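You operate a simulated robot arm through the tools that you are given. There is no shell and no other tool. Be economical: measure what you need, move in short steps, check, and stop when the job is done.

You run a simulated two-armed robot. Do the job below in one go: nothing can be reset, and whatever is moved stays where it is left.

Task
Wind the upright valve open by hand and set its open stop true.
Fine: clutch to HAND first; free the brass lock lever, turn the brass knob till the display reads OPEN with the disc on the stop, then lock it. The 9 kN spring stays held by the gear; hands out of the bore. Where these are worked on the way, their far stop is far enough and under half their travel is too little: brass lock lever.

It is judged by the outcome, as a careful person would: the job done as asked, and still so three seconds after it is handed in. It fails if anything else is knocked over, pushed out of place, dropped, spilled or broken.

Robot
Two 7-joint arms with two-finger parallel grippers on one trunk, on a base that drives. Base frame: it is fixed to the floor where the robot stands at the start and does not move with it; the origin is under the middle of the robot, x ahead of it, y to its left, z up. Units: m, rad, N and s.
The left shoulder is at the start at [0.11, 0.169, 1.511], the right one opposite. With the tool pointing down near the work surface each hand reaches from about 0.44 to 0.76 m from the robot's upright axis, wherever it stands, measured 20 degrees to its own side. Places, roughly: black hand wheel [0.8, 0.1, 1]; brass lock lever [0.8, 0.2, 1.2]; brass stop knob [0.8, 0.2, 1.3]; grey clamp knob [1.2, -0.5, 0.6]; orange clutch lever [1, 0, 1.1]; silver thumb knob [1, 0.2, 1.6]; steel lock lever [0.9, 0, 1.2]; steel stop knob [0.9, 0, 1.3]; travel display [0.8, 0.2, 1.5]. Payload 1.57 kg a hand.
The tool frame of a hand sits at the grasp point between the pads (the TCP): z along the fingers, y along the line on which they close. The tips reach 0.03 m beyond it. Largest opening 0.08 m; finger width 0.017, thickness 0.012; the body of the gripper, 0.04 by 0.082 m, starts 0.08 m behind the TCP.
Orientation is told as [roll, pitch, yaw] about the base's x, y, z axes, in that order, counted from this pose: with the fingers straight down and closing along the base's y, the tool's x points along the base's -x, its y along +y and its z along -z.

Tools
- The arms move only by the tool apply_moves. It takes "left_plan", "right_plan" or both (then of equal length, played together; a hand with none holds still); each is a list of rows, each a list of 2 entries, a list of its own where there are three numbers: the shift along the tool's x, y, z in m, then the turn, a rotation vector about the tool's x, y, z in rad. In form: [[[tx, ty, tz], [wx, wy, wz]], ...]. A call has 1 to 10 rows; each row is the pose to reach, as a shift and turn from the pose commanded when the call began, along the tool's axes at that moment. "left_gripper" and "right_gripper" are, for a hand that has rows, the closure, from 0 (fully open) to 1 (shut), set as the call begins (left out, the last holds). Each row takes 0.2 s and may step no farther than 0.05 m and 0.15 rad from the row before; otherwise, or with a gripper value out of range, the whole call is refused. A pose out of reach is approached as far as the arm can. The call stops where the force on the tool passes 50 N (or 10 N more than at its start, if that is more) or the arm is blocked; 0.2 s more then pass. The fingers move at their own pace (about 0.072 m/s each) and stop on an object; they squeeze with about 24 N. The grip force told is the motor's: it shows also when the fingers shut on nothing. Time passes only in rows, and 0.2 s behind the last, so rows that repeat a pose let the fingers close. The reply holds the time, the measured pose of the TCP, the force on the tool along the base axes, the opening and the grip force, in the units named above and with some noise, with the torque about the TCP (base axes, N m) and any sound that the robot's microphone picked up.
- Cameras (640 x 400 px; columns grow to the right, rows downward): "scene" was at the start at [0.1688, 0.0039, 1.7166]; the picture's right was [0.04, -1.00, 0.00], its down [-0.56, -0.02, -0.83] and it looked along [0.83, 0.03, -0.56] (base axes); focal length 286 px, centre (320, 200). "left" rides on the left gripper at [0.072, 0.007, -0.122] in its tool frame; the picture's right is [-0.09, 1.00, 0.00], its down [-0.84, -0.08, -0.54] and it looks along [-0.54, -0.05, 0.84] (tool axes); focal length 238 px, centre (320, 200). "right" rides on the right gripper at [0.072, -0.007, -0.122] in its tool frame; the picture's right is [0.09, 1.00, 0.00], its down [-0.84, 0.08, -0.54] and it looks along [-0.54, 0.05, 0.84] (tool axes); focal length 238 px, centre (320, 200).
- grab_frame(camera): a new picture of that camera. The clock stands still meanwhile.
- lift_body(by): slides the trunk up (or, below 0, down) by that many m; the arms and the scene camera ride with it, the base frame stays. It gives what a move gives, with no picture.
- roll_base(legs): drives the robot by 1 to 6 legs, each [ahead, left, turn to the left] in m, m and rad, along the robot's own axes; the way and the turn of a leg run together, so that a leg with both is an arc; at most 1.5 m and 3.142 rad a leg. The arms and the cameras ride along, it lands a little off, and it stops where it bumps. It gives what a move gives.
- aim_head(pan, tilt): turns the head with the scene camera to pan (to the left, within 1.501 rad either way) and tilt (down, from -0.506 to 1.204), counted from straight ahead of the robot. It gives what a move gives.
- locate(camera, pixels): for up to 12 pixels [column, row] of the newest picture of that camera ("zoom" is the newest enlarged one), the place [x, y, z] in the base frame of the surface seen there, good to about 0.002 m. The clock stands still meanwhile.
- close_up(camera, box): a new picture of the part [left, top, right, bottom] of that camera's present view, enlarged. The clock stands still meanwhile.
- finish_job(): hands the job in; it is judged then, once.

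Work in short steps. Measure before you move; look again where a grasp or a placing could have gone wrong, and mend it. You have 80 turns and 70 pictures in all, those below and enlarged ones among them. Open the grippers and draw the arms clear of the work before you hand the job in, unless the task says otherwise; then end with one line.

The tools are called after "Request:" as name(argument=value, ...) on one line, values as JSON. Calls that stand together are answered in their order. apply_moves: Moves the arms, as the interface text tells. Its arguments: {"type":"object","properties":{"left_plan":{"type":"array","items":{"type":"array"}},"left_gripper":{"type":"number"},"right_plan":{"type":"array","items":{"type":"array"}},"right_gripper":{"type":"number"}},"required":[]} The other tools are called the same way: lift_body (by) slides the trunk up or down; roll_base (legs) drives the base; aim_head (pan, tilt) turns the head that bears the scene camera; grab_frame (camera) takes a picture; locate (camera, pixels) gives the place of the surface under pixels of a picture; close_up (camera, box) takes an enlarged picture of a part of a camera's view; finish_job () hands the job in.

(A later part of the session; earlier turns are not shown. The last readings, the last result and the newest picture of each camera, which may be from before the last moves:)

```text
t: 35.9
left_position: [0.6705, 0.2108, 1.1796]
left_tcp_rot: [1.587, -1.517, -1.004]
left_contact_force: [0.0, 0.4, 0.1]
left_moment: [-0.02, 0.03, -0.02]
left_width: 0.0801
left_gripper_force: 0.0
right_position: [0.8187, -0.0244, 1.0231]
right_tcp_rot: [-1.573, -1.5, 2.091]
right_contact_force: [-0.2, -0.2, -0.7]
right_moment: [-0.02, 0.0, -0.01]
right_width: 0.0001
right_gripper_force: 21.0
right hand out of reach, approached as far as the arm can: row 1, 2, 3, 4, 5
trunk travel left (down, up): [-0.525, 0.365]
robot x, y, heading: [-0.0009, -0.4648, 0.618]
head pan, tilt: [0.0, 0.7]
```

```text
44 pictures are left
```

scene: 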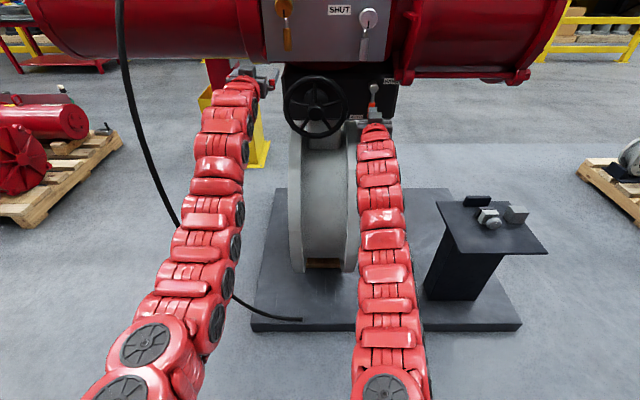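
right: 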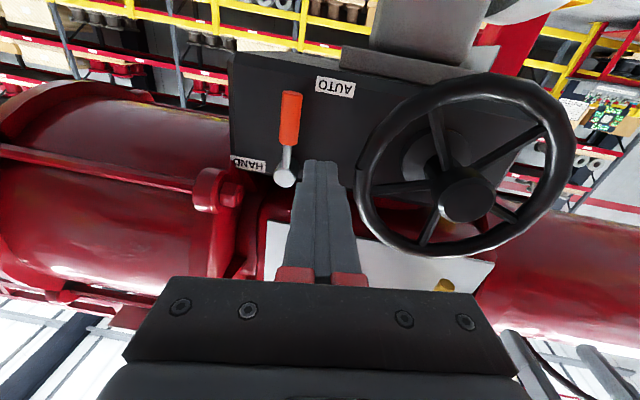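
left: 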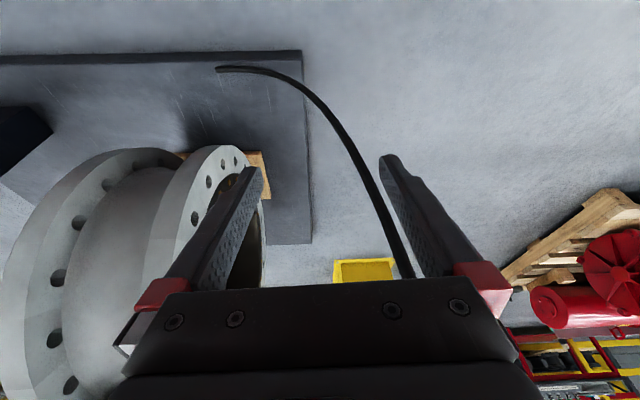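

Reach ends at depth 0.65, so the base must come 0.15 m closer. I retract both hands 0.1 m, then drive ahead 0.15 m.

Request:
apply_moves(left_plan=[[[0, 0, -0.04], [0, 0, 0]], [[0, 0, -0.08], [0, 0, 0]], [[0, 0, -0.11], [0, 0, 0]]], right_plan=[[[0, 0, -0.04], [0, 0, 0]], [[0, 0, -0.08], [0, 0, 0]], [[0, 0, -0.1], [0, 0, 0]]])

Request:
roll_base(legs=[[0.15, 0, 0]])

Request:
grab_frame(camera="scene")

```text
t: 36.7
left_position: [0.5783, 0.1503, 1.1802]
left_tcp_rot: [1.576, -1.518, -0.994]
left_contact_force: [0.8, 1.3, -0.4]
left_moment: [-0.02, 0.02, 0.03]
left_width: 0.0801
left_gripper_force: 0.1
right_position: [0.7371, -0.0727, 1.0241]
right_tcp_rot: [-1.575, -1.501, 2.095]
right_contact_force: [0.5, -0.9, 0.4]
right_moment: [0.0, 0.0, 0.0]
right_width: 0.0
right_gripper_force: 20.8
right hand out of reach, approached as far as the arm can: row 3
trunk travel left (down, up): [-0.525, 0.365]
robot x, y, heading: [-0.0004, -0.4679, 0.62]
head pan, tilt: [0.0, 0.7]
```

```text
t: 38.1
left_position: [0.6953, 0.2323, 1.18]
left_tcp_rot: [1.585, -1.518, -1.006]
left_contact_force: [0.1, -0.7, -0.5]
left_moment: [0.01, -0.02, 0.0]
left_width: 0.08
left_gripper_force: 0.2
right_position: [0.8531, 0.0091, 1.0223]
right_tcp_rot: [-1.564, -1.499, 2.079]
right_contact_force: [1.2, 0.6, -0.3]
right_moment: [0.01, -0.04, -0.02]
right_width: 0.0
right_gripper_force: 21.7
trunk travel left (down, up): [-0.525, 0.365]
robot x, y, heading: [0.1133, -0.3835, 0.62]
head pan, tilt: [0.0, 0.7]
```

```text
43 pictures are left
```

scene: 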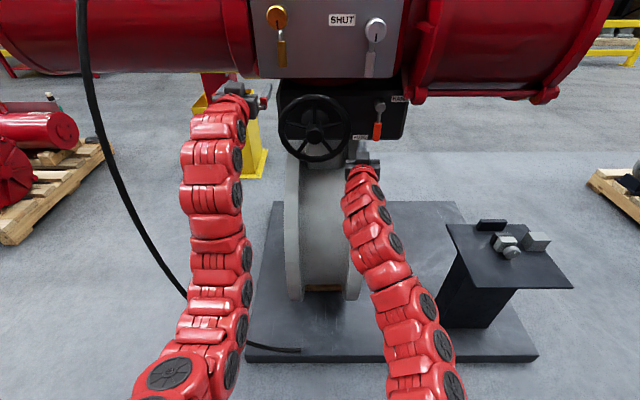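

Right TCP is at u 0.488, depth 0.70, left of the handle. Now I advance and sweep the clutch handle along its arc to HAND.

Request:
apply_moves(right_plan=[[[-0.01, 0.003, 0.04], [0, -0.05, 0]], [[-0.017, 0.003, 0.075], [0, -0.07, 0]], [[-0.017, -0.0295, 0.075], [0, -0.07, 0]], [[-0.013, -0.053, 0.075], [0, -0.07, 0]], [[-0.017, -0.077, 0.075], [0, -0.07, 0]], [[-0.029, -0.098, 0.075], [0, -0.07, 0]], [[-0.047, -0.113, 0.075], [0, -0.07, 0]], [[-0.066, -0.121, 0.075], [0, -0.07, 0]]])

Request:
grab_frame(camera="right")

```text
t: 39.9
left_position: [0.6935, 0.2322, 1.1805]
left_tcp_rot: [1.602, -1.516, -1.023]
left_contact_force: [0.1, -0.3, 0.6]
left_moment: [0.0, -0.01, 0.01]
left_width: 0.0798
left_gripper_force: 0.2
right_position: [0.9387, -0.0541, 1.0826]
right_tcp_rot: [-2.361, -1.472, 2.876]
right_contact_force: [0.5, -0.7, 0.7]
right_moment: [-0.03, 0.02, -0.01]
right_width: 0.0
right_gripper_force: 21.5
right hand out of reach, approached as far as the arm can: row 5, 6, 7, 8
trunk travel left (down, up): [-0.525, 0.365]
robot x, y, heading: [0.1144, -0.3805, 0.615]
head pan, tilt: [0.0, 0.7]
```

```text
42 pictures are left
```

right: 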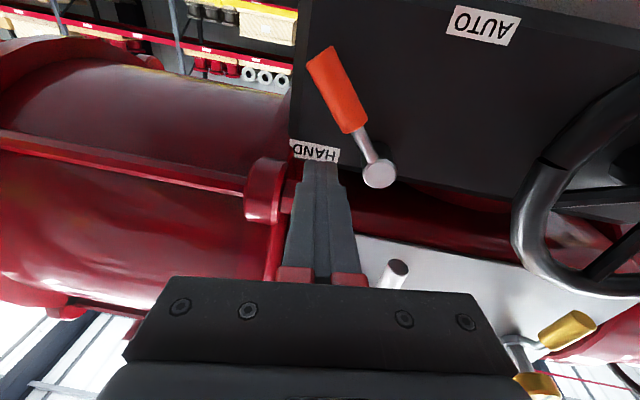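

The handle moved about 35° then slipped out as the arm ran out of reach. I retract both a little, then bring the base 0.06 m closer.

Request:
apply_moves(left_plan=[[[0, 0, -0.03], [0, 0, 0]], [[0, 0, -0.05], [0, 0, 0]]], right_plan=[[[0.02, 0.03, -0.03], [0, 0, 0]], [[0.045, 0.06, -0.06], [0, 0, 0]]])

Request:
roll_base(legs=[[0.06, 0, 0]])

Request:
grab_frame(camera="right")

Request:
locate(camera="right", pixels=[[380, 172], [340, 90], [330, 60], [350, 120]])

```text
t: 40.5
left_position: [0.6532, 0.2075, 1.1793]
left_tcp_rot: [1.579, -1.517, -0.998]
left_contact_force: [0.3, 0.2, 0.1]
left_moment: [0.01, -0.02, -0.03]
left_width: 0.08
left_gripper_force: 0.1
right_position: [0.8745, -0.0207, 1.0282]
right_tcp_rot: [-2.351, -1.47, 2.869]
right_contact_force: [0.0, 0.4, 0.0]
right_moment: [0.0, 0.0, -0.02]
right_width: 0.0
right_gripper_force: 21.4
right hand out of reach, approached as far as the arm can: row 2
trunk travel left (down, up): [-0.525, 0.365]
robot x, y, heading: [0.1156, -0.3846, 0.615]
head pan, tilt: [0.0, 0.7]
```

```text
t: 41.5
left_position: [0.7025, 0.2409, 1.1794]
left_tcp_rot: [1.563, -1.516, -0.984]
left_contact_force: [0.8, 0.0, -0.5]
left_moment: [-0.01, -0.02, 0.0]
left_width: 0.0799
left_gripper_force: 0.2
right_position: [0.9253, 0.014, 1.028]
right_tcp_rot: [-2.344, -1.471, 2.861]
right_contact_force: [-0.1, 0.1, 0.5]
right_moment: [0.0, -0.01, 0.0]
right_width: 0.0
right_gripper_force: 20.7
trunk travel left (down, up): [-0.525, 0.365]
robot x, y, heading: [0.1605, -0.3493, 0.616]
head pan, tilt: [0.0, 0.7]
```

```text
41 pictures are left
```

right: 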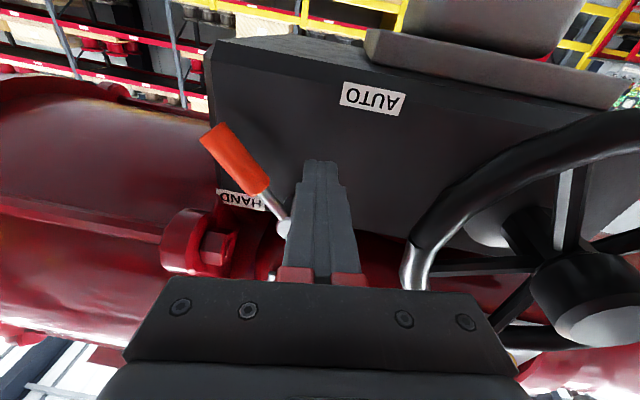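

```text
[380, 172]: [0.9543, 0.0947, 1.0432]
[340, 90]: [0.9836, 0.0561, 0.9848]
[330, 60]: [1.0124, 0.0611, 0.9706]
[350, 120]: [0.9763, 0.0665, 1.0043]
```

The handle now stands about 50° round. Right TCP is at depth 0.761, so I push it on with the same arc plus overshoot.

Request:
apply_moves(right_plan=[[[0, 0, 0.02], [0, 0, 0]], [[-0.008, -0.0135, 0.023], [0, 0, 0]], [[-0.012, -0.0357, 0.026], [0, 0, 0]], [[-0.022, -0.0555, 0.028], [0, 0, 0]], [[-0.039, -0.0704, 0.03], [0, 0, 0]], [[-0.054, -0.0774, 0.032], [0, 0, 0]], [[-0.067, -0.08, 0.033], [0, 0, 0]]])

Request:
grab_frame(camera="right")

```text
t: 42.5
left_position: [0.7013, 0.2427, 1.1802]
left_tcp_rot: [1.583, -1.516, -1.002]
left_contact_force: [0.4, -0.1, 0.3]
left_moment: [0.0, 0.02, 0.03]
left_width: 0.0801
left_gripper_force: 0.0
right_position: [0.9706, -0.0122, 1.0555]
right_tcp_rot: [-2.302, -1.485, 2.835]
right_contact_force: [-6.8, 2.7, -8.1]
right_moment: [0.03, 0.11, 0.05]
right_width: 0.0
right_gripper_force: 20.8
trunk travel left (down, up): [-0.525, 0.365]
robot x, y, heading: [0.1615, -0.349, 0.619]
head pan, tilt: [0.0, 0.7]
stopped in row 5 (right hand): the force on the tool passed its limit at 63 N (the readings are from after the stop); the commanded pose is now the measured one
```

```text
40 pictures are left
```

right: 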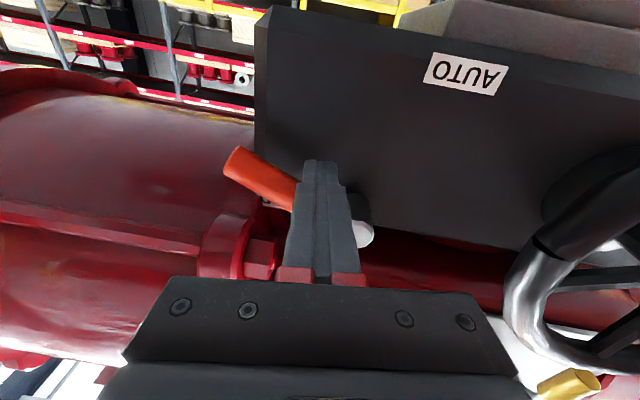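

It pushed up to 63 N, perhaps at its stop. I draw the finger back and down, then look at the lever.

Request:
apply_moves(right_plan=[[[0.02, 0.01, -0.01], [0, 0, 0]], [[0.03, 0.02, -0.05], [0, 0, 0]]])

Request:
grab_frame(camera="right")

Request:
close_up(camera="scene", box=[240, 0, 440, 160])

```text
t: 43.1
left_position: [0.7005, 0.2413, 1.1788]
left_tcp_rot: [1.589, -1.516, -1.01]
left_contact_force: [0.1, 0.0, -0.7]
left_moment: [0.0, -0.03, -0.01]
left_width: 0.0799
left_gripper_force: 0.0
right_position: [0.9451, -0.011, 1.0214]
right_tcp_rot: [-2.307, -1.483, 2.834]
right_contact_force: [0.0, -0.5, 0.2]
right_moment: [0.01, 0.04, -0.03]
right_width: 0.0
right_gripper_force: 21.8
right hand out of reach, approached as far as the arm can: row 2
trunk travel left (down, up): [-0.525, 0.365]
robot x, y, heading: [0.1642, -0.348, 0.621]
head pan, tilt: [0.0, 0.7]
```

```text
39 pictures are left
```

right: 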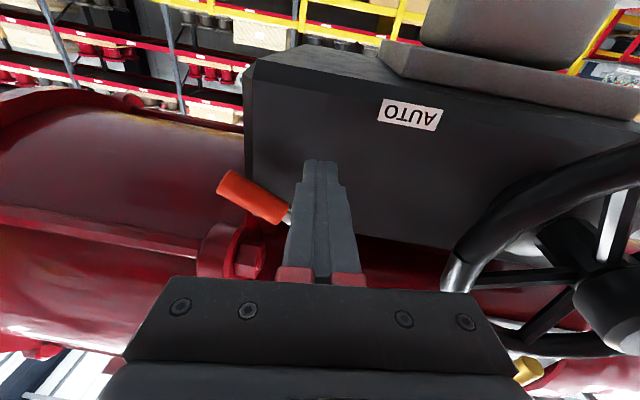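

```text
2.50 times, centred on (340, 80) of scene
```

zoom: 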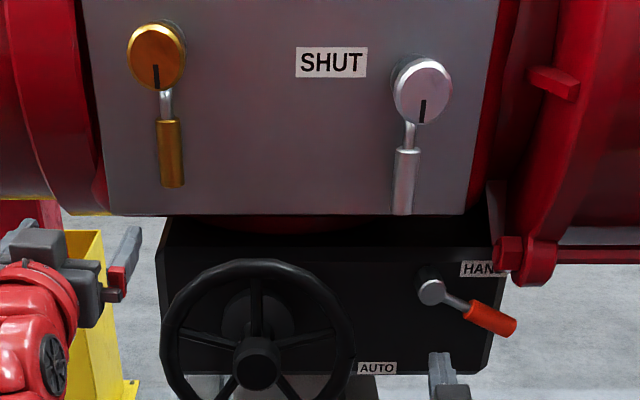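

The lever now points about 63° round; that agrees with label symmetry (AUTO −31° / HAND 95° around positions 0°/63°). I press once more to confirm it is at its stop.

Request:
apply_moves(right_plan=[[[-0.02, -0.02, 0.012], [0, 0, 0]], [[-0.029, -0.026, 0.014], [0, 0, 0]], [[-0.036, -0.03, 0.015], [0, 0, 0]], [[-0.044, -0.034, 0.015], [0, 0, 0]]])

Request:
close_up(camera="scene", box=[320, 60, 440, 160])

```text
t: 44.0
left_position: [0.6989, 0.2416, 1.1789]
left_tcp_rot: [1.583, -1.516, -1.003]
left_contact_force: [-0.3, 0.2, 0.0]
left_moment: [0.01, 0.01, -0.01]
left_width: 0.0802
left_gripper_force: 0.1
right_position: [0.9667, -0.0256, 1.052]
right_tcp_rot: [-2.133, -1.499, 2.67]
right_contact_force: [-5.6, 0.3, -6.4]
right_moment: [-0.03, 0.11, 0.04]
right_width: 0.0
right_gripper_force: 21.6
trunk travel left (down, up): [-0.525, 0.365]
robot x, y, heading: [0.1617, -0.3484, 0.622]
head pan, tilt: [0.0, 0.7]
stopped in row 4 (right hand): the force on the tool passed its limit at 60 N (the readings are from after the stop); the commanded pose is now the measured one
```

```text
4.00 times, centred on (380, 110) of scene
```

zoom: 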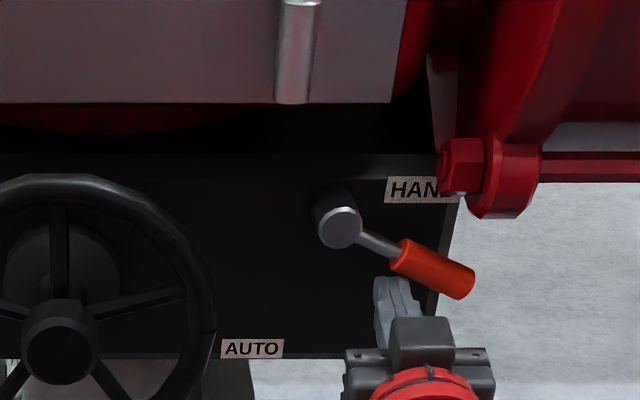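

The lever is hard on its stop at HAND. I park the right hand clear of the lever and bring the left hand, fingers shut, to the left side of the brass lock handle (u 0.285, z≈1.23).

Request:
apply_moves(left_plan=[[[-0.02, -0.01, 0], [0, 0, 0]], [[-0.046, -0.03, 0], [0, 0, 0]], [[-0.046, -0.0426, 0], [0, 0, 0]], [[-0.046, -0.0426, 0.02], [0, 0, 0]], [[-0.046, -0.0426, 0.043], [0, 0, 0]]], left_gripper=1.0, right_plan=[[[0.02, 0, 0], [0, 0, 0]], [[0.03, 0, -0.02], [0, 0, 0]], [[0.04, 0, -0.04], [0, 0, 0]], [[0.04, 0, -0.06], [0, 0, 0]], [[0.04, -0.02, -0.06], [0, 0, 0]]])

Request:
grab_frame(camera="left")

```text
t: 45.2
left_position: [0.7603, 0.2263, 1.2245]
left_tcp_rot: [1.623, -1.516, -1.041]
left_contact_force: [0.8, 0.3, -0.6]
left_moment: [-0.03, -0.01, 0.02]
left_width: 0.0
left_gripper_force: 21.8
right_position: [0.9563, -0.0324, 0.9996]
right_tcp_rot: [-2.167, -1.496, 2.702]
right_contact_force: [-0.3, -0.2, -0.6]
right_moment: [0.01, 0.02, 0.03]
right_width: 0.0
right_gripper_force: 21.2
right hand out of reach, approached as far as the arm can: row 2, 3, 4, 5
trunk travel left (down, up): [-0.525, 0.365]
robot x, y, heading: [0.159, -0.3482, 0.62]
head pan, tilt: [0.0, 0.7]
```

```text
36 pictures are left
```

left: 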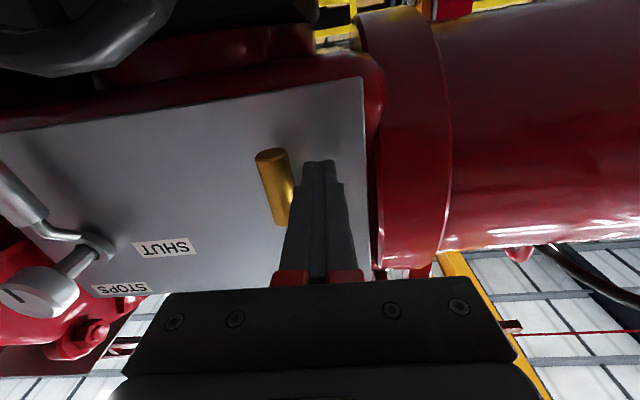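

The finger sits just left of the handle ((275,190) in the picture). I sweep right along the arc; the force stop tells if that's its free direction.

Request:
apply_moves(left_plan=[[[-0.003, -0.014, 0.004], [0, 0, 0]], [[-0.003, -0.028, 0.004], [0, 0, 0]], [[-0.006, -0.051, 0.004], [0, 0, 0]], [[-0.015, -0.072, 0.004], [0, 0, 0]], [[-0.029, -0.09, 0.004], [0, 0, 0]], [[-0.047, -0.104, 0.004], [0, 0, 0]], [[-0.0685, -0.1125, 0.004], [0, 0, 0]]])

Request:
close_up(camera="scene", box=[240, 0, 440, 160])

```text
t: 46.5
left_position: [0.815, 0.1575, 1.2453]
left_tcp_rot: [1.14, -1.502, -0.536]
left_contact_force: [-12.2, 7.6, -5.3]
left_moment: [-0.05, 0.07, 0.25]
left_width: 0.0
left_gripper_force: 21.0
right_position: [0.953, -0.0298, 0.9994]
right_tcp_rot: [-2.164, -1.496, 2.7]
right_contact_force: [-0.4, 0.4, 0.4]
right_moment: [-0.01, -0.02, 0.06]
right_width: 0.0
right_gripper_force: 21.2
trunk travel left (down, up): [-0.525, 0.365]
robot x, y, heading: [0.1608, -0.3482, 0.62]
head pan, tilt: [0.0, 0.7]
stopped in row 6 (left hand): the force on the tool passed its limit at 69 N (the readings are from after the stop); the commanded pose is now the measured one
```

```text
2.50 times, centred on (340, 80) of scene
```

zoom: 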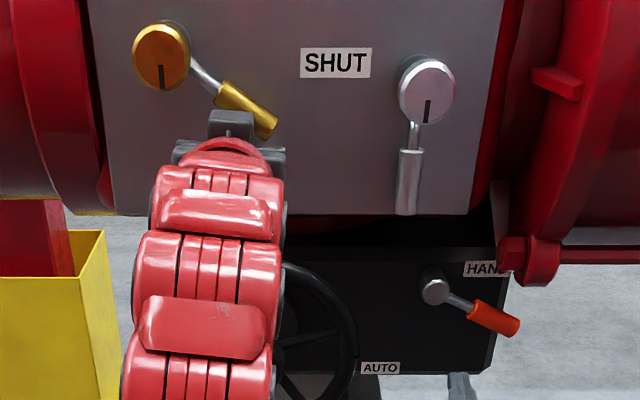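

The brass lever moved about 55° right and hit its stop: freed. I withdraw the left hand to the left side and tilt the head up to see display and wheel together.

Request:
apply_moves(left_plan=[[[0.01, 0.01, -0.03], [0, 0, 0]], [[0.01, 0.02, -0.06], [0, 0, 0]], [[0.01, 0.06, -0.07], [0, 0, 0]], [[0.01, 0.1, -0.07], [-0.05, 0, 0]], [[0.01, 0.14, -0.06], [-0.1, 0, 0]]], right_plan=[[[0.0, 0, -0.03], [0, 0, 0]], [[0, 0, -0.06], [0, 0, 0]], [[0, 0.03, -0.06], [0, 0, 0]], [[0, 0.03, -0.06], [0, 0, 0]], [[0, 0.03, -0.06], [0, 0, 0]]])

Request:
aim_head(pan=0.0, tilt=0.3)

Request:
grab_frame(camera="scene")

```text
t: 47.7
left_position: [0.6875, 0.2349, 1.2475]
left_tcp_rot: [1.278, -1.507, -0.582]
left_contact_force: [0.0, 0.1, -0.4]
left_moment: [-0.01, 0.0, 0.0]
left_width: 0.0001
left_gripper_force: 21.3
right_position: [0.9353, -0.013, 0.9799]
right_tcp_rot: [-2.158, -1.494, 2.694]
right_contact_force: [0.3, 0.1, 0.2]
right_moment: [0.01, -0.04, -0.03]
right_width: 0.0
right_gripper_force: 20.9
right hand out of reach, approached as far as the arm can: row 1, 2, 3, 4, 5
trunk travel left (down, up): [-0.525, 0.365]
robot x, y, heading: [0.1606, -0.3491, 0.625]
head pan, tilt: [0.0, 0.7]
```

```text
t: 48.6
left_position: [0.6879, 0.2347, 1.2466]
left_tcp_rot: [1.267, -1.504, -0.571]
left_contact_force: [0.7, -0.6, -0.7]
left_moment: [0.01, -0.03, -0.01]
left_width: 0.0002
left_gripper_force: 21.4
right_position: [0.9356, -0.0134, 0.981]
right_tcp_rot: [-2.167, -1.495, 2.706]
right_contact_force: [0.7, 0.1, 0.1]
right_moment: [0.02, 0.02, -0.01]
right_width: 0.0003
right_gripper_force: 20.8
trunk travel left (down, up): [-0.525, 0.365]
robot x, y, heading: [0.1604, -0.3474, 0.621]
head pan, tilt: [0.0, 0.3]
```

```text
34 pictures are left
```

scene: 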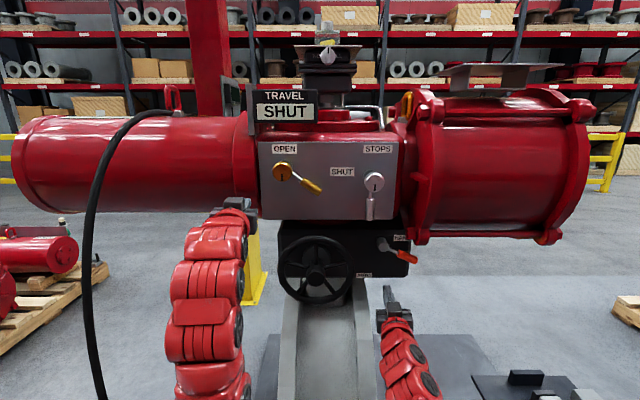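

The left arm works freely because it's near shoulder height; the right is cramped. I bring the right hand up between wheel and clutch, then lower the trunk 0.12 m so the wheel is at shoulder level.

Request:
apply_moves(right_plan=[[[0, 0.03, 0], [0, 0, 0]], [[0, 0.055, 0], [0, 0, 0]], [[-0.04, 0.055, 0], [0, 0, 0]], [[-0.08, 0.055, 0], [0, 0, 0]], [[-0.12, 0.055, -0.01], [0, 0, 0]]])

Request:
lift_body(by=-0.12)

Request:
grab_frame(camera="scene")

```text
t: 49.8
left_position: [0.6875, 0.2347, 1.2476]
left_tcp_rot: [1.272, -1.508, -0.575]
left_contact_force: [-0.5, 0.3, 0.2]
left_moment: [0.01, -0.04, 0.04]
left_width: 0.0001
left_gripper_force: 21.5
right_position: [0.901, 0.0478, 1.0952]
right_tcp_rot: [-2.161, -1.497, 2.697]
right_contact_force: [-0.5, -0.5, -0.6]
right_moment: [-0.02, -0.02, -0.01]
right_width: 0.0
right_gripper_force: 21.4
right hand out of reach, approached as far as the arm can: row 4, 5
trunk travel left (down, up): [-0.525, 0.365]
robot x, y, heading: [0.1585, -0.345, 0.627]
head pan, tilt: [0.0, 0.3]
```

```text
t: 51.3
left_position: [0.6872, 0.234, 1.1282]
left_tcp_rot: [1.272, -1.505, -0.576]
left_contact_force: [-0.1, -0.1, 0.7]
left_moment: [-0.05, 0.01, 0.0]
left_width: 0.0
left_gripper_force: 20.8
right_position: [0.9041, 0.0465, 0.9747]
right_tcp_rot: [-2.169, -1.497, 2.706]
right_contact_force: [-1.0, -0.2, 0.0]
right_moment: [0.01, -0.01, 0.02]
right_width: 0.0
right_gripper_force: 21.6
trunk travel left (down, up): [-0.405, 0.485]
robot x, y, heading: [0.1621, -0.3499, 0.622]
head pan, tilt: [0.0, 0.3]
```

```text
33 pictures are left
```

scene: 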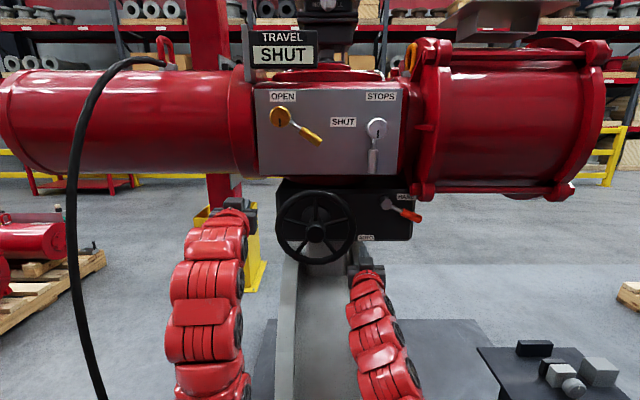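

View is good: display, levers and wheel all visible. I retract the right hand and raise it to wheel height, then zoom on the wheel's spokes.

Request:
apply_moves(right_plan=[[[-0.03, 0, -0.02], [0, 0, 0]], [[-0.06, 0, -0.05], [0, 0, 0]], [[-0.08, 0, -0.08], [0, 0, 0]], [[-0.09, 0, -0.09], [0, 0, 0]]])

Request:
close_up(camera="scene", box=[265, 180, 365, 270])

Request:
locate(camera="zoom", pixels=[[320, 240], [320, 150], [250, 230], [400, 225], [280, 310], [360, 310], [320, 80], [180, 200], [470, 200], [320, 380]])

```text
t: 52.3
left_position: [0.6943, 0.2302, 1.127]
left_tcp_rot: [1.269, -1.5, -0.573]
left_contact_force: [-0.1, -0.3, -0.5]
left_moment: [-0.03, -0.02, -0.01]
left_width: 0.0
left_gripper_force: 21.5
right_position: [0.8811, 0.0527, 1.0685]
right_tcp_rot: [-2.179, -1.498, 2.7]
right_contact_force: [41.0, -16.9, 11.0]
right_moment: [0.21, 0.07, -0.52]
right_width: 0.0
right_gripper_force: 20.8
right hand out of reach, approached as far as the arm can: row 1, 2, 3, 4
trunk travel left (down, up): [-0.405, 0.485]
robot x, y, heading: [0.1596, -0.3486, 0.621]
head pan, tilt: [0.0, 0.3]
```

```text
4.44 times, centred on (315, 225) of scene
```

zoom: 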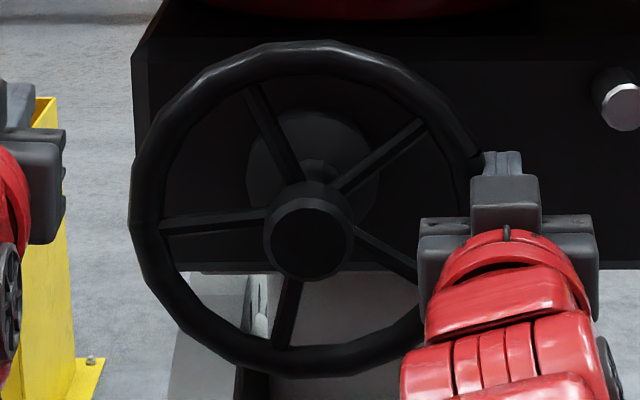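

```text
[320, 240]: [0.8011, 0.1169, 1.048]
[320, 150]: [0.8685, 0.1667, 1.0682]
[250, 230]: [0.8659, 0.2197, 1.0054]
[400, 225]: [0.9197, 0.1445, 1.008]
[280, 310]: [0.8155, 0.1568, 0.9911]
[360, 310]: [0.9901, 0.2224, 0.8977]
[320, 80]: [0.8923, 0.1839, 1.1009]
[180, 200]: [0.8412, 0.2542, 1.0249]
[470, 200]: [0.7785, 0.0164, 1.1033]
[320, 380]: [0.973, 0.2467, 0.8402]
```

The right finger presses on the wheel's rim (41 N), since that arm can't retract further. I move it off to the right and park it below the clutch lever; the left hand, which has room, will do the wheel.

Request:
apply_moves(right_plan=[[[0, -0.03, 0.01], [0, 0, 0]], [[0.04, -0.03, 0.01], [0, 0, 0]], [[0.07, -0.04, 0.01], [0, 0, 0]], [[0.08, -0.08, 0.0], [0, 0, 0]], [[0.08, -0.12, 0.0], [0, 0, 0]], [[0.08, -0.15, 0.0], [0, 0, 0]]])

Request:
close_up(camera="scene", box=[265, 180, 365, 270])

Request:
locate(camera="zoom", pixels=[[310, 240], [310, 62], [145, 220], [470, 200], [310, 360], [250, 218], [275, 150], [385, 155], [380, 250], [290, 310]])

```text
t: 53.7
left_position: [0.6873, 0.2343, 1.1275]
left_tcp_rot: [1.266, -1.505, -0.571]
left_contact_force: [-0.1, 0.3, 0.1]
left_moment: [0.02, -0.03, 0.02]
left_width: 0.0
left_gripper_force: 21.3
right_position: [0.9675, -0.0238, 1.0023]
right_tcp_rot: [-2.168, -1.496, 2.703]
right_contact_force: [-0.5, -0.2, -0.3]
right_moment: [0.01, 0.0, 0.02]
right_width: 0.0001
right_gripper_force: 21.3
right hand out of reach, approached as far as the arm can: row 3, 4, 5, 6
trunk travel left (down, up): [-0.405, 0.485]
robot x, y, heading: [0.1588, -0.3508, 0.619]
head pan, tilt: [0.0, 0.3]
```

```text
4.44 times, centred on (315, 225) of scene
```

zoom: 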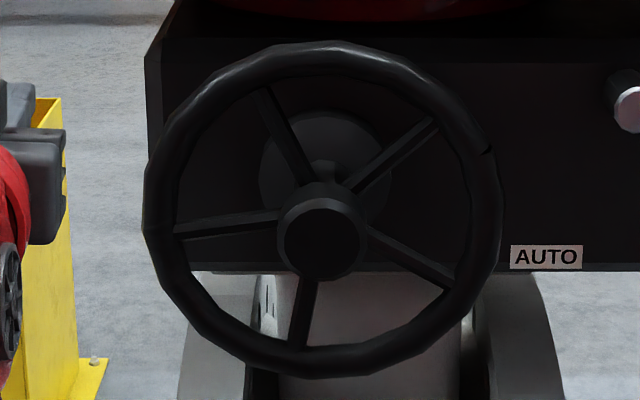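

```text
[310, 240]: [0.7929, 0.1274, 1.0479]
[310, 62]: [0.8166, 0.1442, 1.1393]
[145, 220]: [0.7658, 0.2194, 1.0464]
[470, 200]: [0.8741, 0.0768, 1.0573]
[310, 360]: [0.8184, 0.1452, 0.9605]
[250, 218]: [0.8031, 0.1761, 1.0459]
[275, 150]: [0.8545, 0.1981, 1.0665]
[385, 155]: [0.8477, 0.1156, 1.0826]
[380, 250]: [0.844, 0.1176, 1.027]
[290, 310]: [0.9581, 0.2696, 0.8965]
```

Wheel: centre u 0.360, z 1.05, rim radius 0.09, spokes at depth 0.757, spokes at about 189°, 117°, 45°, −27°, 261°. I put the left shut fingers into the gap at 153° (u 0.311, z 1.075).

Request:
apply_moves(left_plan=[[[0.0, -0.03, -0.02], [0.02, 0, 0]], [[0.02, -0.07, -0.025], [0.05, 0, 0]], [[0.04, -0.09, -0.025], [0.07, 0, 0]], [[0.0525, -0.102, -0.02], [0.07, 0, 0]], [[0.0525, -0.102, 0.02], [0.07, 0, 0]], [[0.0525, -0.102, 0.045], [0.07, 0, 0]]])

Request:
close_up(camera="left", box=[160, 50, 480, 250])

```text
t: 55.1
left_position: [0.7858, 0.1902, 1.0672]
left_tcp_rot: [1.191, -1.507, -0.564]
left_contact_force: [0.0, -2.1, 0.8]
left_moment: [0.03, 0.01, -0.01]
left_width: 0.0003
left_gripper_force: 21.0
right_position: [0.9668, -0.0254, 1.0038]
right_tcp_rot: [-2.169, -1.498, 2.702]
right_contact_force: [-1.4, -0.2, 0.1]
right_moment: [0.02, 0.01, 0.02]
right_width: 0.0
right_gripper_force: 21.5
trunk travel left (down, up): [-0.405, 0.485]
robot x, y, heading: [0.1619, -0.35, 0.62]
head pan, tilt: [0.0, 0.3]
```

```text
2.00 times, centred on (320, 150) of left
```

zoom: 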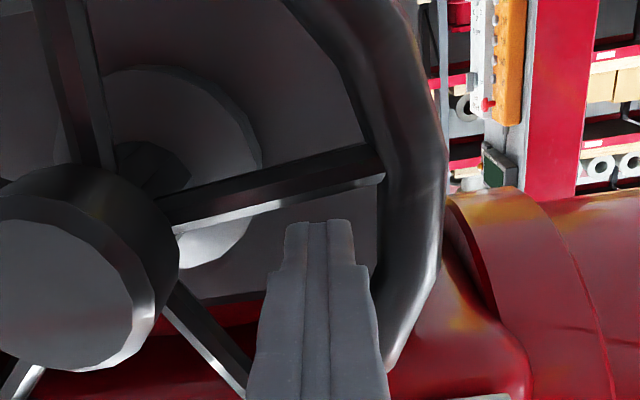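

The fingers are through the gap just above the left spoke. I push round counter-clockwise (usual "open") and watch force and display.

Request:
apply_moves(left_plan=[[[0.0172, -0.0023, 0], [0, 0, 0]], [[0.0364, -0.0057, 0], [0, 0, 0]], [[0.0532, -0.0154, 0], [0, 0, 0]], [[0.0657, -0.0303, 0], [0, 0, 0]], [[0.0723, -0.0486, 0], [0, 0, 0]], [[0.0723, -0.068, 0], [0, 0, 0]], [[0.0657, -0.0863, 0], [0, 0, 0]], [[0.0532, -0.1012, 0], [0, 0, 0]], [[0.0364, -0.1109, 0], [0, 0, 0]], [[0.0172, -0.1143, 0], [0, 0, 0]]])

Request:
close_up(camera="scene", box=[220, 20, 430, 280])

```text
t: 57.3
left_position: [0.8516, 0.0948, 1.0446]
left_tcp_rot: [1.209, -1.504, -0.58]
left_contact_force: [-1.0, 0.7, -0.1]
left_moment: [-0.01, 0.02, -0.01]
left_width: 0.0
left_gripper_force: 21.3
right_position: [0.967, -0.0256, 1.0033]
right_tcp_rot: [-2.166, -1.495, 2.701]
right_contact_force: [0.1, 1.1, 0.1]
right_moment: [0.01, 0.01, 0.03]
right_width: 0.0
right_gripper_force: 21.2
trunk travel left (down, up): [-0.405, 0.485]
robot x, y, heading: [0.1616, -0.3507, 0.625]
head pan, tilt: [0.0, 0.3]
```

```text
1.54 times, centred on (325, 150) of scene
```

zoom: 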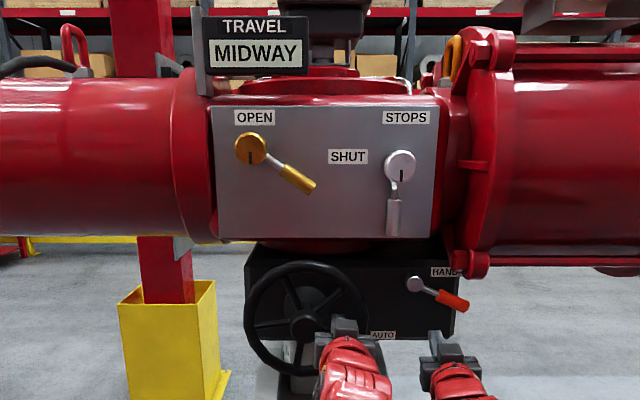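

The display went to MIDWAY, so counter-clockwise opens. I carry on another half turn.

Request:
apply_moves(left_plan=[[[-0.0189, 0.0033, 0], [0, 0, 0]], [[-0.0351, 0.0101, 0], [0, 0, 0]], [[-0.0483, 0.0216, 0], [0, 0, 0]], [[-0.0573, 0.0366, 0], [0, 0, 0]], [[-0.0613, 0.0537, 0], [0, 0, 0]], [[-0.0597, 0.0711, 0], [0, 0, 0]], [[-0.0529, 0.0873, 0], [0, 0, 0]], [[-0.0414, 0.1005, 0], [0, 0, 0]], [[-0.0264, 0.1095, 0], [0, 0, 0]], [[-0.0093, 0.1135, 0], [0, 0, 0]]])

Request:
close_up(camera="scene", box=[220, 20, 430, 280])

```text
t: 59.5
left_position: [0.7846, 0.1872, 1.0591]
left_tcp_rot: [1.2, -1.504, -0.574]
left_contact_force: [0.5, -0.1, 0.0]
left_moment: [-0.01, 0.0, -0.01]
left_width: 0.0
left_gripper_force: 21.1
right_position: [0.9678, -0.0243, 1.003]
right_tcp_rot: [-2.165, -1.496, 2.697]
right_contact_force: [0.4, -0.4, -0.1]
right_moment: [0.0, 0.07, -0.02]
right_width: 0.0002
right_gripper_force: 20.9
trunk travel left (down, up): [-0.405, 0.485]
robot x, y, heading: [0.1625, -0.3435, 0.62]
head pan, tilt: [0.0, 0.3]
```

```text
1.54 times, centred on (325, 150) of scene
```

zoom: 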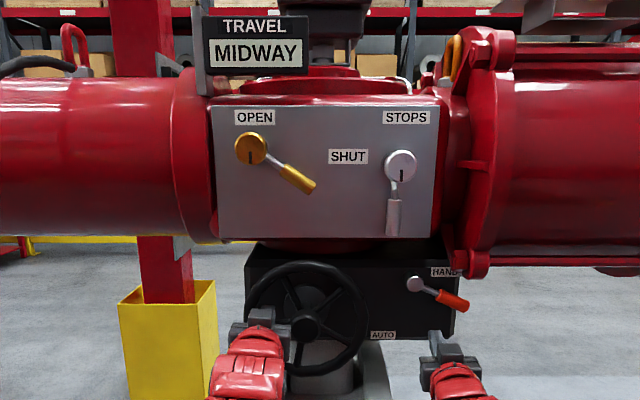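

Still MIDWAY with no resistance. Another half turn on.

Request:
apply_moves(left_plan=[[[0.0188, -0.0013, 0], [0, 0, 0]], [[0.0371, -0.008, 0], [0, 0, 0]], [[0.052, -0.0205, 0], [0, 0, 0]], [[0.0617, -0.0373, 0], [0, 0, 0]], [[0.0651, -0.0565, 0], [0, 0, 0]], [[0.0617, -0.0757, 0], [0, 0, 0]], [[0.052, -0.0925, 0], [0, 0, 0]], [[0.0371, -0.105, 0], [0, 0, 0]], [[0.0188, -0.1116, 0], [0, 0, 0]], [[-0.0006, -0.1116, 0], [0, 0, 0]]])

Request:
close_up(camera="scene", box=[220, 20, 430, 280])

```text
t: 61.7
left_position: [0.8493, 0.0984, 1.0526]
left_tcp_rot: [1.209, -1.505, -0.58]
left_contact_force: [0.3, 0.6, 0.4]
left_moment: [0.02, 0.02, 0.02]
left_width: 0.0002
left_gripper_force: 21.6
right_position: [0.9666, -0.0254, 1.0025]
right_tcp_rot: [-2.169, -1.494, 2.703]
right_contact_force: [-0.2, 0.2, -0.2]
right_moment: [-0.01, -0.03, -0.01]
right_width: 0.0
right_gripper_force: 21.0
trunk travel left (down, up): [-0.405, 0.485]
robot x, y, heading: [0.1609, -0.3491, 0.628]
head pan, tilt: [0.0, 0.3]
```

```text
1.54 times, centred on (325, 150) of scene
```

zoom: 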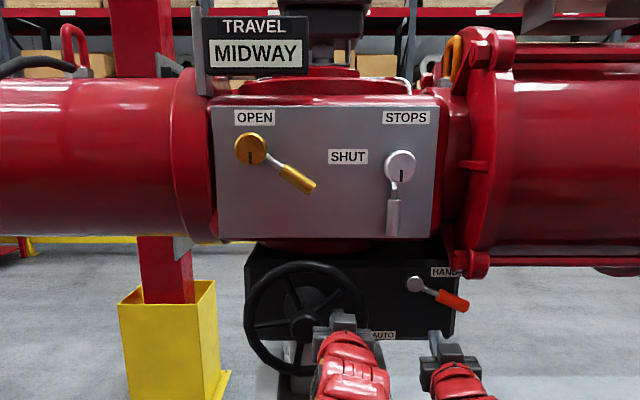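

Still free. On with another half turn, without a picture unless resistance shows.

Request:
apply_moves(left_plan=[[[-0.0166, 0.0007, 0], [0, 0, 0]], [[-0.0334, 0.0104, 0], [0, 0, 0]], [[-0.0459, 0.0253, 0], [0, 0, 0]], [[-0.0525, 0.0436, 0], [0, 0, 0]], [[-0.0525, 0.063, 0], [0, 0, 0]], [[-0.0459, 0.0813, 0], [0, 0, 0]], [[-0.0334, 0.0962, 0], [0, 0, 0]], [[-0.0166, 0.1059, 0], [0, 0, 0]], [[0.0026, 0.1093, 0], [0, 0, 0]], [[0.0218, 0.1059, 0], [0, 0, 0]]])

```text
t: 63.9
left_position: [0.7863, 0.1822, 1.0379]
left_tcp_rot: [1.201, -1.507, -0.573]
left_contact_force: [-0.4, 0.5, -0.3]
left_moment: [0.05, 0.01, 0.03]
left_width: 0.0
left_gripper_force: 21.7
right_position: [0.9663, -0.0261, 1.0027]
right_tcp_rot: [-2.159, -1.497, 2.695]
right_contact_force: [-1.3, -0.1, 0.0]
right_moment: [-0.01, -0.01, 0.0]
right_width: 0.0
right_gripper_force: 20.8
trunk travel left (down, up): [-0.405, 0.485]
robot x, y, heading: [0.1585, -0.3447, 0.619]
head pan, tilt: [0.0, 0.3]
```

No resistance yet. Another 200°, then a look at the display.

Request:
apply_moves(left_plan=[[[0.0184, -0.0045, 0], [0, 0, 0]], [[0.0326, -0.0178, 0], [0, 0, 0]], [[0.0415, -0.0351, 0], [0, 0, 0]], [[0.0438, -0.0544, 0], [0, 0, 0]], [[0.0394, -0.0734, 0], [0, 0, 0]], [[0.0289, -0.0897, 0], [0, 0, 0]], [[0.0133, -0.1014, 0], [0, 0, 0]], [[-0.0053, -0.1071, 0], [0, 0, 0]], [[-0.0247, -0.1061, 0], [0, 0, 0]], [[-0.0426, -0.0985, 0], [0, 0, 0]]])

Request:
close_up(camera="scene", box=[220, 20, 430, 280])

```text
t: 66.1
left_position: [0.8481, 0.1025, 1.0736]
left_tcp_rot: [1.182, -1.505, -0.557]
left_contact_force: [-0.6, -0.8, 0.3]
left_moment: [0.0, 0.0, -0.01]
left_width: 0.0
left_gripper_force: 21.6
right_position: [0.9675, -0.0241, 1.0035]
right_tcp_rot: [-2.166, -1.496, 2.702]
right_contact_force: [1.1, -0.7, 0.6]
right_moment: [0.0, -0.02, 0.0]
right_width: 0.0
right_gripper_force: 21.1
trunk travel left (down, up): [-0.405, 0.485]
robot x, y, heading: [0.1576, -0.3504, 0.625]
head pan, tilt: [0.0, 0.3]
```

```text
1.54 times, centred on (325, 150) of scene
```

zoom: 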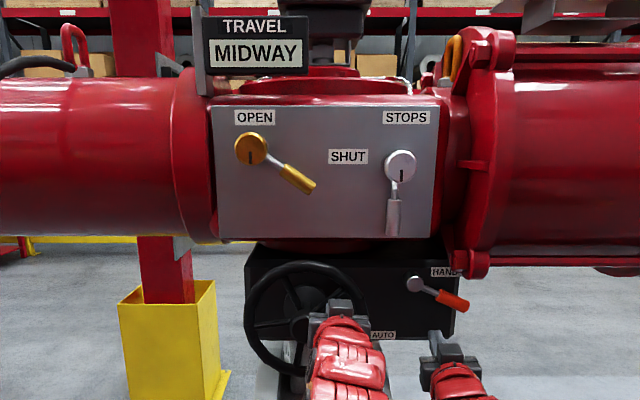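

Still MIDWAY; the gear is smooth, so I take 30° rows (about 300° per call).

Request:
apply_moves(left_plan=[[[-0.0193, 0.0133, 0], [0, 0, 0]], [[-0.0315, 0.0396, 0], [0, 0, 0]], [[-0.029, 0.0685, 0], [0, 0, 0]], [[-0.0124, 0.0922, 0], [0, 0, 0]], [[0.0139, 0.1044, 0], [0, 0, 0]], [[0.0428, 0.1019, 0], [0, 0, 0]], [[0.0665, 0.0853, 0], [0, 0, 0]], [[0.0787, 0.059, 0], [0, 0, 0]], [[0.0762, 0.0301, 0], [0, 0, 0]], [[0.0596, 0.0064, 0], [0, 0, 0]]])

```text
t: 68.3
left_position: [0.8408, 0.1089, 1.0154]
left_tcp_rot: [1.203, -1.504, -0.579]
left_contact_force: [-1.2, 0.8, 0.9]
left_moment: [-0.01, 0.02, -0.02]
left_width: 0.0001
left_gripper_force: 22.0
right_position: [0.9675, -0.0254, 1.003]
right_tcp_rot: [-2.168, -1.497, 2.704]
right_contact_force: [-0.2, 0.1, 0.3]
right_moment: [0.0, 0.03, -0.02]
right_width: 0.0002
right_gripper_force: 21.2
trunk travel left (down, up): [-0.405, 0.485]
robot x, y, heading: [0.16, -0.3501, 0.622]
head pan, tilt: [0.0, 0.3]
```

Smooth again at 319°. Next 300°.

Request:
apply_moves(left_plan=[[[-0.0239, -0.015, 0], [0, 0, 0]], [[-0.0528, -0.0129, 0], [0, 0, 0]], [[-0.0769, 0.0033, 0], [0, 0, 0]], [[-0.0896, 0.0293, 0], [0, 0, 0]], [[-0.0875, 0.0582, 0], [0, 0, 0]], [[-0.0713, 0.0823, 0], [0, 0, 0]], [[-0.0453, 0.095, 0], [0, 0, 0]], [[-0.0164, 0.0929, 0], [0, 0, 0]], [[0.0077, 0.0767, 0], [0, 0, 0]], [[0.0204, 0.0507, 0], [0, 0, 0]]])

Request:
close_up(camera="scene", box=[220, 20, 430, 280])

```text
t: 70.5
left_position: [0.8079, 0.1517, 0.9973]
left_tcp_rot: [1.222, -1.506, -0.594]
left_contact_force: [-0.7, 0.2, 0.0]
left_moment: [0.0, 0.02, 0.0]
left_width: 0.0
left_gripper_force: 21.4
right_position: [0.9674, -0.0252, 1.003]
right_tcp_rot: [-2.165, -1.498, 2.7]
right_contact_force: [1.2, -0.8, -0.2]
right_moment: [-0.02, -0.02, 0.01]
right_width: 0.0001
right_gripper_force: 21.1
trunk travel left (down, up): [-0.405, 0.485]
robot x, y, heading: [0.1595, -0.3492, 0.619]
head pan, tilt: [0.0, 0.3]
```

```text
1.54 times, centred on (325, 150) of scene
```

zoom: 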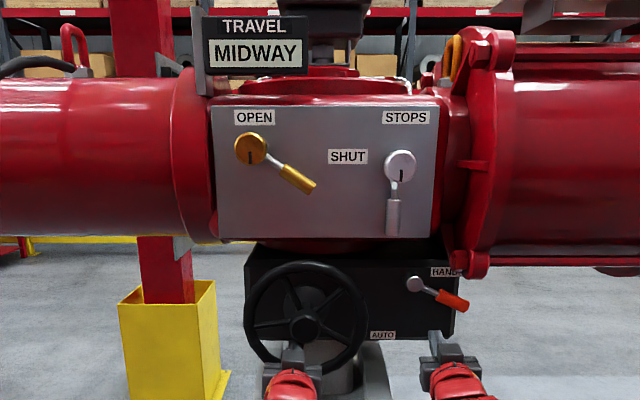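

About 4.2 turns in, still MIDWAY. Next 300°.

Request:
apply_moves(left_plan=[[[0.0014, -0.0286, 0], [0, 0, 0]], [[-0.0131, -0.0537, 0], [0, 0, 0]], [[-0.0382, -0.0682, 0], [0, 0, 0]], [[-0.0672, -0.0682, 0], [0, 0, 0]], [[-0.0923, -0.0537, 0], [0, 0, 0]], [[-0.1068, -0.0286, 0], [0, 0, 0]], [[-0.1068, 0.0004, 0], [0, 0, 0]], [[-0.0923, 0.0255, 0], [0, 0, 0]], [[-0.0672, 0.04, 0], [0, 0, 0]], [[-0.0382, 0.04, 0], [0, 0, 0]]])

```text
t: 72.7
left_position: [0.7884, 0.1796, 1.0382]
left_tcp_rot: [1.203, -1.505, -0.576]
left_contact_force: [-0.4, 0.3, -0.4]
left_moment: [0.02, 0.0, -0.01]
left_width: 0.0
left_gripper_force: 21.4
right_position: [0.9678, -0.0248, 1.0032]
right_tcp_rot: [-2.161, -1.497, 2.695]
right_contact_force: [0.4, -0.6, 0.3]
right_moment: [0.04, -0.01, 0.0]
right_width: 0.0001
right_gripper_force: 21.2
trunk travel left (down, up): [-0.405, 0.485]
robot x, y, heading: [0.1614, -0.3474, 0.623]
head pan, tilt: [0.0, 0.3]
```

On with the next 300°, with a look after.

Request:
apply_moves(left_plan=[[[0.0271, -0.0078, 0], [0, 0, 0]], [[0.042, -0.0327, 0], [0, 0, 0]], [[0.0425, -0.0616, 0], [0, 0, 0]], [[0.0285, -0.087, 0], [0, 0, 0]], [[0.0036, -0.1019, 0], [0, 0, 0]], [[-0.0253, -0.1024, 0], [0, 0, 0]], [[-0.0507, -0.0884, 0], [0, 0, 0]], [[-0.0656, -0.0635, 0], [0, 0, 0]], [[-0.0661, -0.0346, 0], [0, 0, 0]], [[-0.0521, -0.0092, 0], [0, 0, 0]]])

Request:
close_up(camera="scene", box=[220, 20, 430, 280])

```text
t: 74.9
left_position: [0.7971, 0.1733, 1.0907]
left_tcp_rot: [1.185, -1.505, -0.559]
left_contact_force: [0.6, -0.6, 1.3]
left_moment: [-0.04, 0.0, -0.04]
left_width: 0.0
left_gripper_force: 21.3
right_position: [0.9668, -0.0242, 1.0031]
right_tcp_rot: [-2.162, -1.496, 2.699]
right_contact_force: [-0.1, -0.4, 0.9]
right_moment: [0.0, 0.0, -0.02]
right_width: 0.0003
right_gripper_force: 20.8
trunk travel left (down, up): [-0.405, 0.485]
robot x, y, heading: [0.1602, -0.3459, 0.626]
head pan, tilt: [0.0, 0.3]
```

```text
1.54 times, centred on (325, 150) of scene
```

zoom: 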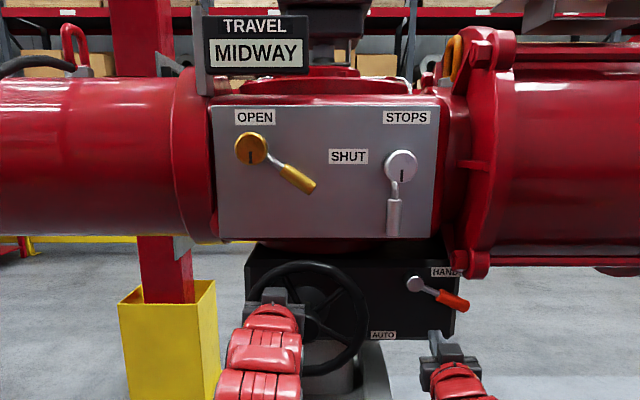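

About 5.9 turns. I take nearly a full turn per call now.

Request:
apply_moves(left_plan=[[[0.0262, 0.0161, 0], [0, 0, 0]], [[0.0608, 0.0143, 0], [0, 0, 0]], [[0.0877, -0.0075, 0], [0, 0, 0]], [[0.0966, -0.0409, 0], [0, 0, 0]], [[0.0842, -0.0732, 0], [0, 0, 0]], [[0.0552, -0.0921, 0], [0, 0, 0]], [[0.0206, -0.0903, 0], [0, 0, 0]], [[-0.0063, -0.0685, 0], [0, 0, 0]], [[-0.0152, -0.0351, 0], [0, 0, 0]], [[-0.0028, -0.0028, 0], [0, 0, 0]]])

```text
t: 77.1
left_position: [0.7999, 0.1685, 1.0914]
left_tcp_rot: [1.185, -1.504, -0.556]
left_contact_force: [-0.6, 0.1, -0.2]
left_moment: [0.01, -0.02, -0.01]
left_width: 0.0002
left_gripper_force: 21.9
right_position: [0.9678, -0.0237, 1.0028]
right_tcp_rot: [-2.161, -1.494, 2.696]
right_contact_force: [-0.4, -0.2, 0.0]
right_moment: [0.01, 0.0, 0.01]
right_width: 0.0
right_gripper_force: 20.7
trunk travel left (down, up): [-0.405, 0.485]
robot x, y, heading: [0.1634, -0.3537, 0.625]
head pan, tilt: [0.0, 0.3]
```

That was one full turn with no resistance. I repeat a full closed turn.

Request:
apply_moves(left_plan=[[[0.029, 0.0189, 0], [0, 0, 0]], [[0.0636, 0.0171, 0], [0, 0, 0]], [[0.0905, -0.0047, 0], [0, 0, 0]], [[0.0994, -0.0381, 0], [0, 0, 0]], [[0.087, -0.0704, 0], [0, 0, 0]], [[0.058, -0.0893, 0], [0, 0, 0]], [[0.0234, -0.0875, 0], [0, 0, 0]], [[-0.0035, -0.0657, 0], [0, 0, 0]], [[-0.0124, -0.0323, 0], [0, 0, 0]], [[0, 0, 0], [0, 0, 0]]])

Request:
grab_frame(camera="scene")

```text
t: 79.3
left_position: [0.7959, 0.1727, 1.0941]
left_tcp_rot: [1.189, -1.505, -0.561]
left_contact_force: [0.5, -0.9, 0.0]
left_moment: [-0.01, 0.0, -0.04]
left_width: 0.0002
left_gripper_force: 21.1
right_position: [0.9675, -0.0243, 1.0031]
right_tcp_rot: [-2.16, -1.496, 2.696]
right_contact_force: [0.2, -0.5, 0.0]
right_moment: [0.01, 0.0, -0.02]
right_width: 0.0
right_gripper_force: 21.1
trunk travel left (down, up): [-0.405, 0.485]
robot x, y, heading: [0.162, -0.3509, 0.62]
head pan, tilt: [0.0, 0.3]
```

```text
23 pictures are left
```

scene: 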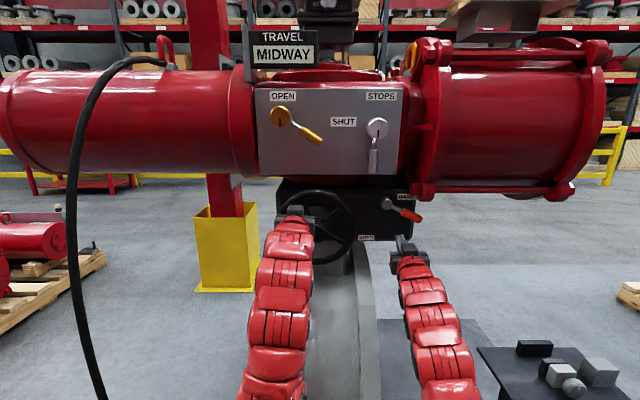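

7.9 turns so far and still smooth, MIDWAY. I chain two more full turns.

Request:
apply_moves(left_plan=[[[0.029, 0.0189, 0], [0, 0, 0]], [[0.0636, 0.0171, 0], [0, 0, 0]], [[0.0905, -0.0047, 0], [0, 0, 0]], [[0.0994, -0.0381, 0], [0, 0, 0]], [[0.087, -0.0704, 0], [0, 0, 0]], [[0.058, -0.0893, 0], [0, 0, 0]], [[0.0234, -0.0875, 0], [0, 0, 0]], [[-0.0035, -0.0657, 0], [0, 0, 0]], [[-0.0124, -0.0323, 0], [0, 0, 0]], [[0, 0, 0], [0, 0, 0]]])

Request:
apply_moves(left_plan=[[[0.029, 0.0189, 0], [0, 0, 0]], [[0.0636, 0.0171, 0], [0, 0, 0]], [[0.0905, -0.0047, 0], [0, 0, 0]], [[0.0994, -0.0381, 0], [0, 0, 0]], [[0.087, -0.0704, 0], [0, 0, 0]], [[0.058, -0.0893, 0], [0, 0, 0]], [[0.0234, -0.0875, 0], [0, 0, 0]], [[-0.0035, -0.0657, 0], [0, 0, 0]], [[-0.0124, -0.0323, 0], [0, 0, 0]], [[0, 0, 0], [0, 0, 0]]])

Request:
grab_frame(camera="scene")

```text
t: 81.5
left_position: [0.7968, 0.1709, 1.0932]
left_tcp_rot: [1.188, -1.507, -0.562]
left_contact_force: [-0.1, 0.3, 0.7]
left_moment: [-0.01, 0.03, 0.03]
left_width: 0.0
left_gripper_force: 20.7
right_position: [0.9669, -0.0247, 1.0024]
right_tcp_rot: [-2.159, -1.495, 2.695]
right_contact_force: [0.0, 0.5, -0.8]
right_moment: [0.01, -0.01, -0.02]
right_width: 0.0
right_gripper_force: 21.1
trunk travel left (down, up): [-0.405, 0.485]
robot x, y, heading: [0.1596, -0.3449, 0.622]
head pan, tilt: [0.0, 0.3]
```

```text
t: 83.7
left_position: [0.7981, 0.1721, 1.0918]
left_tcp_rot: [1.184, -1.507, -0.558]
left_contact_force: [-0.1, 0.2, 0.4]
left_moment: [0.01, 0.0, 0.0]
left_width: 0.0
left_gripper_force: 21.5
right_position: [0.9669, -0.0245, 1.0031]
right_tcp_rot: [-2.159, -1.496, 2.694]
right_contact_force: [0.4, -0.2, -0.9]
right_moment: [-0.01, 0.0, -0.01]
right_width: 0.0
right_gripper_force: 21.2
trunk travel left (down, up): [-0.405, 0.485]
robot x, y, heading: [0.159, -0.3482, 0.623]
head pan, tilt: [0.0, 0.3]
```

```text
22 pictures are left
```

scene: 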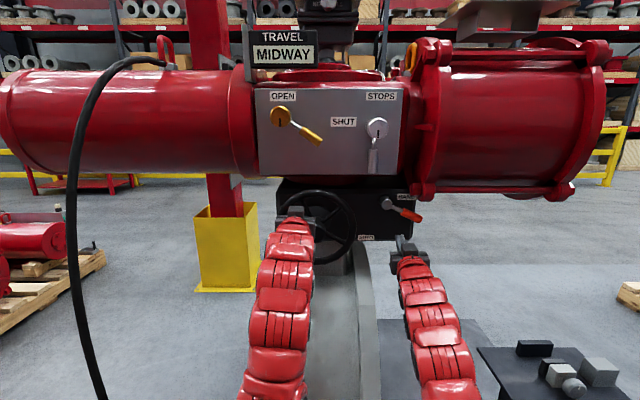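

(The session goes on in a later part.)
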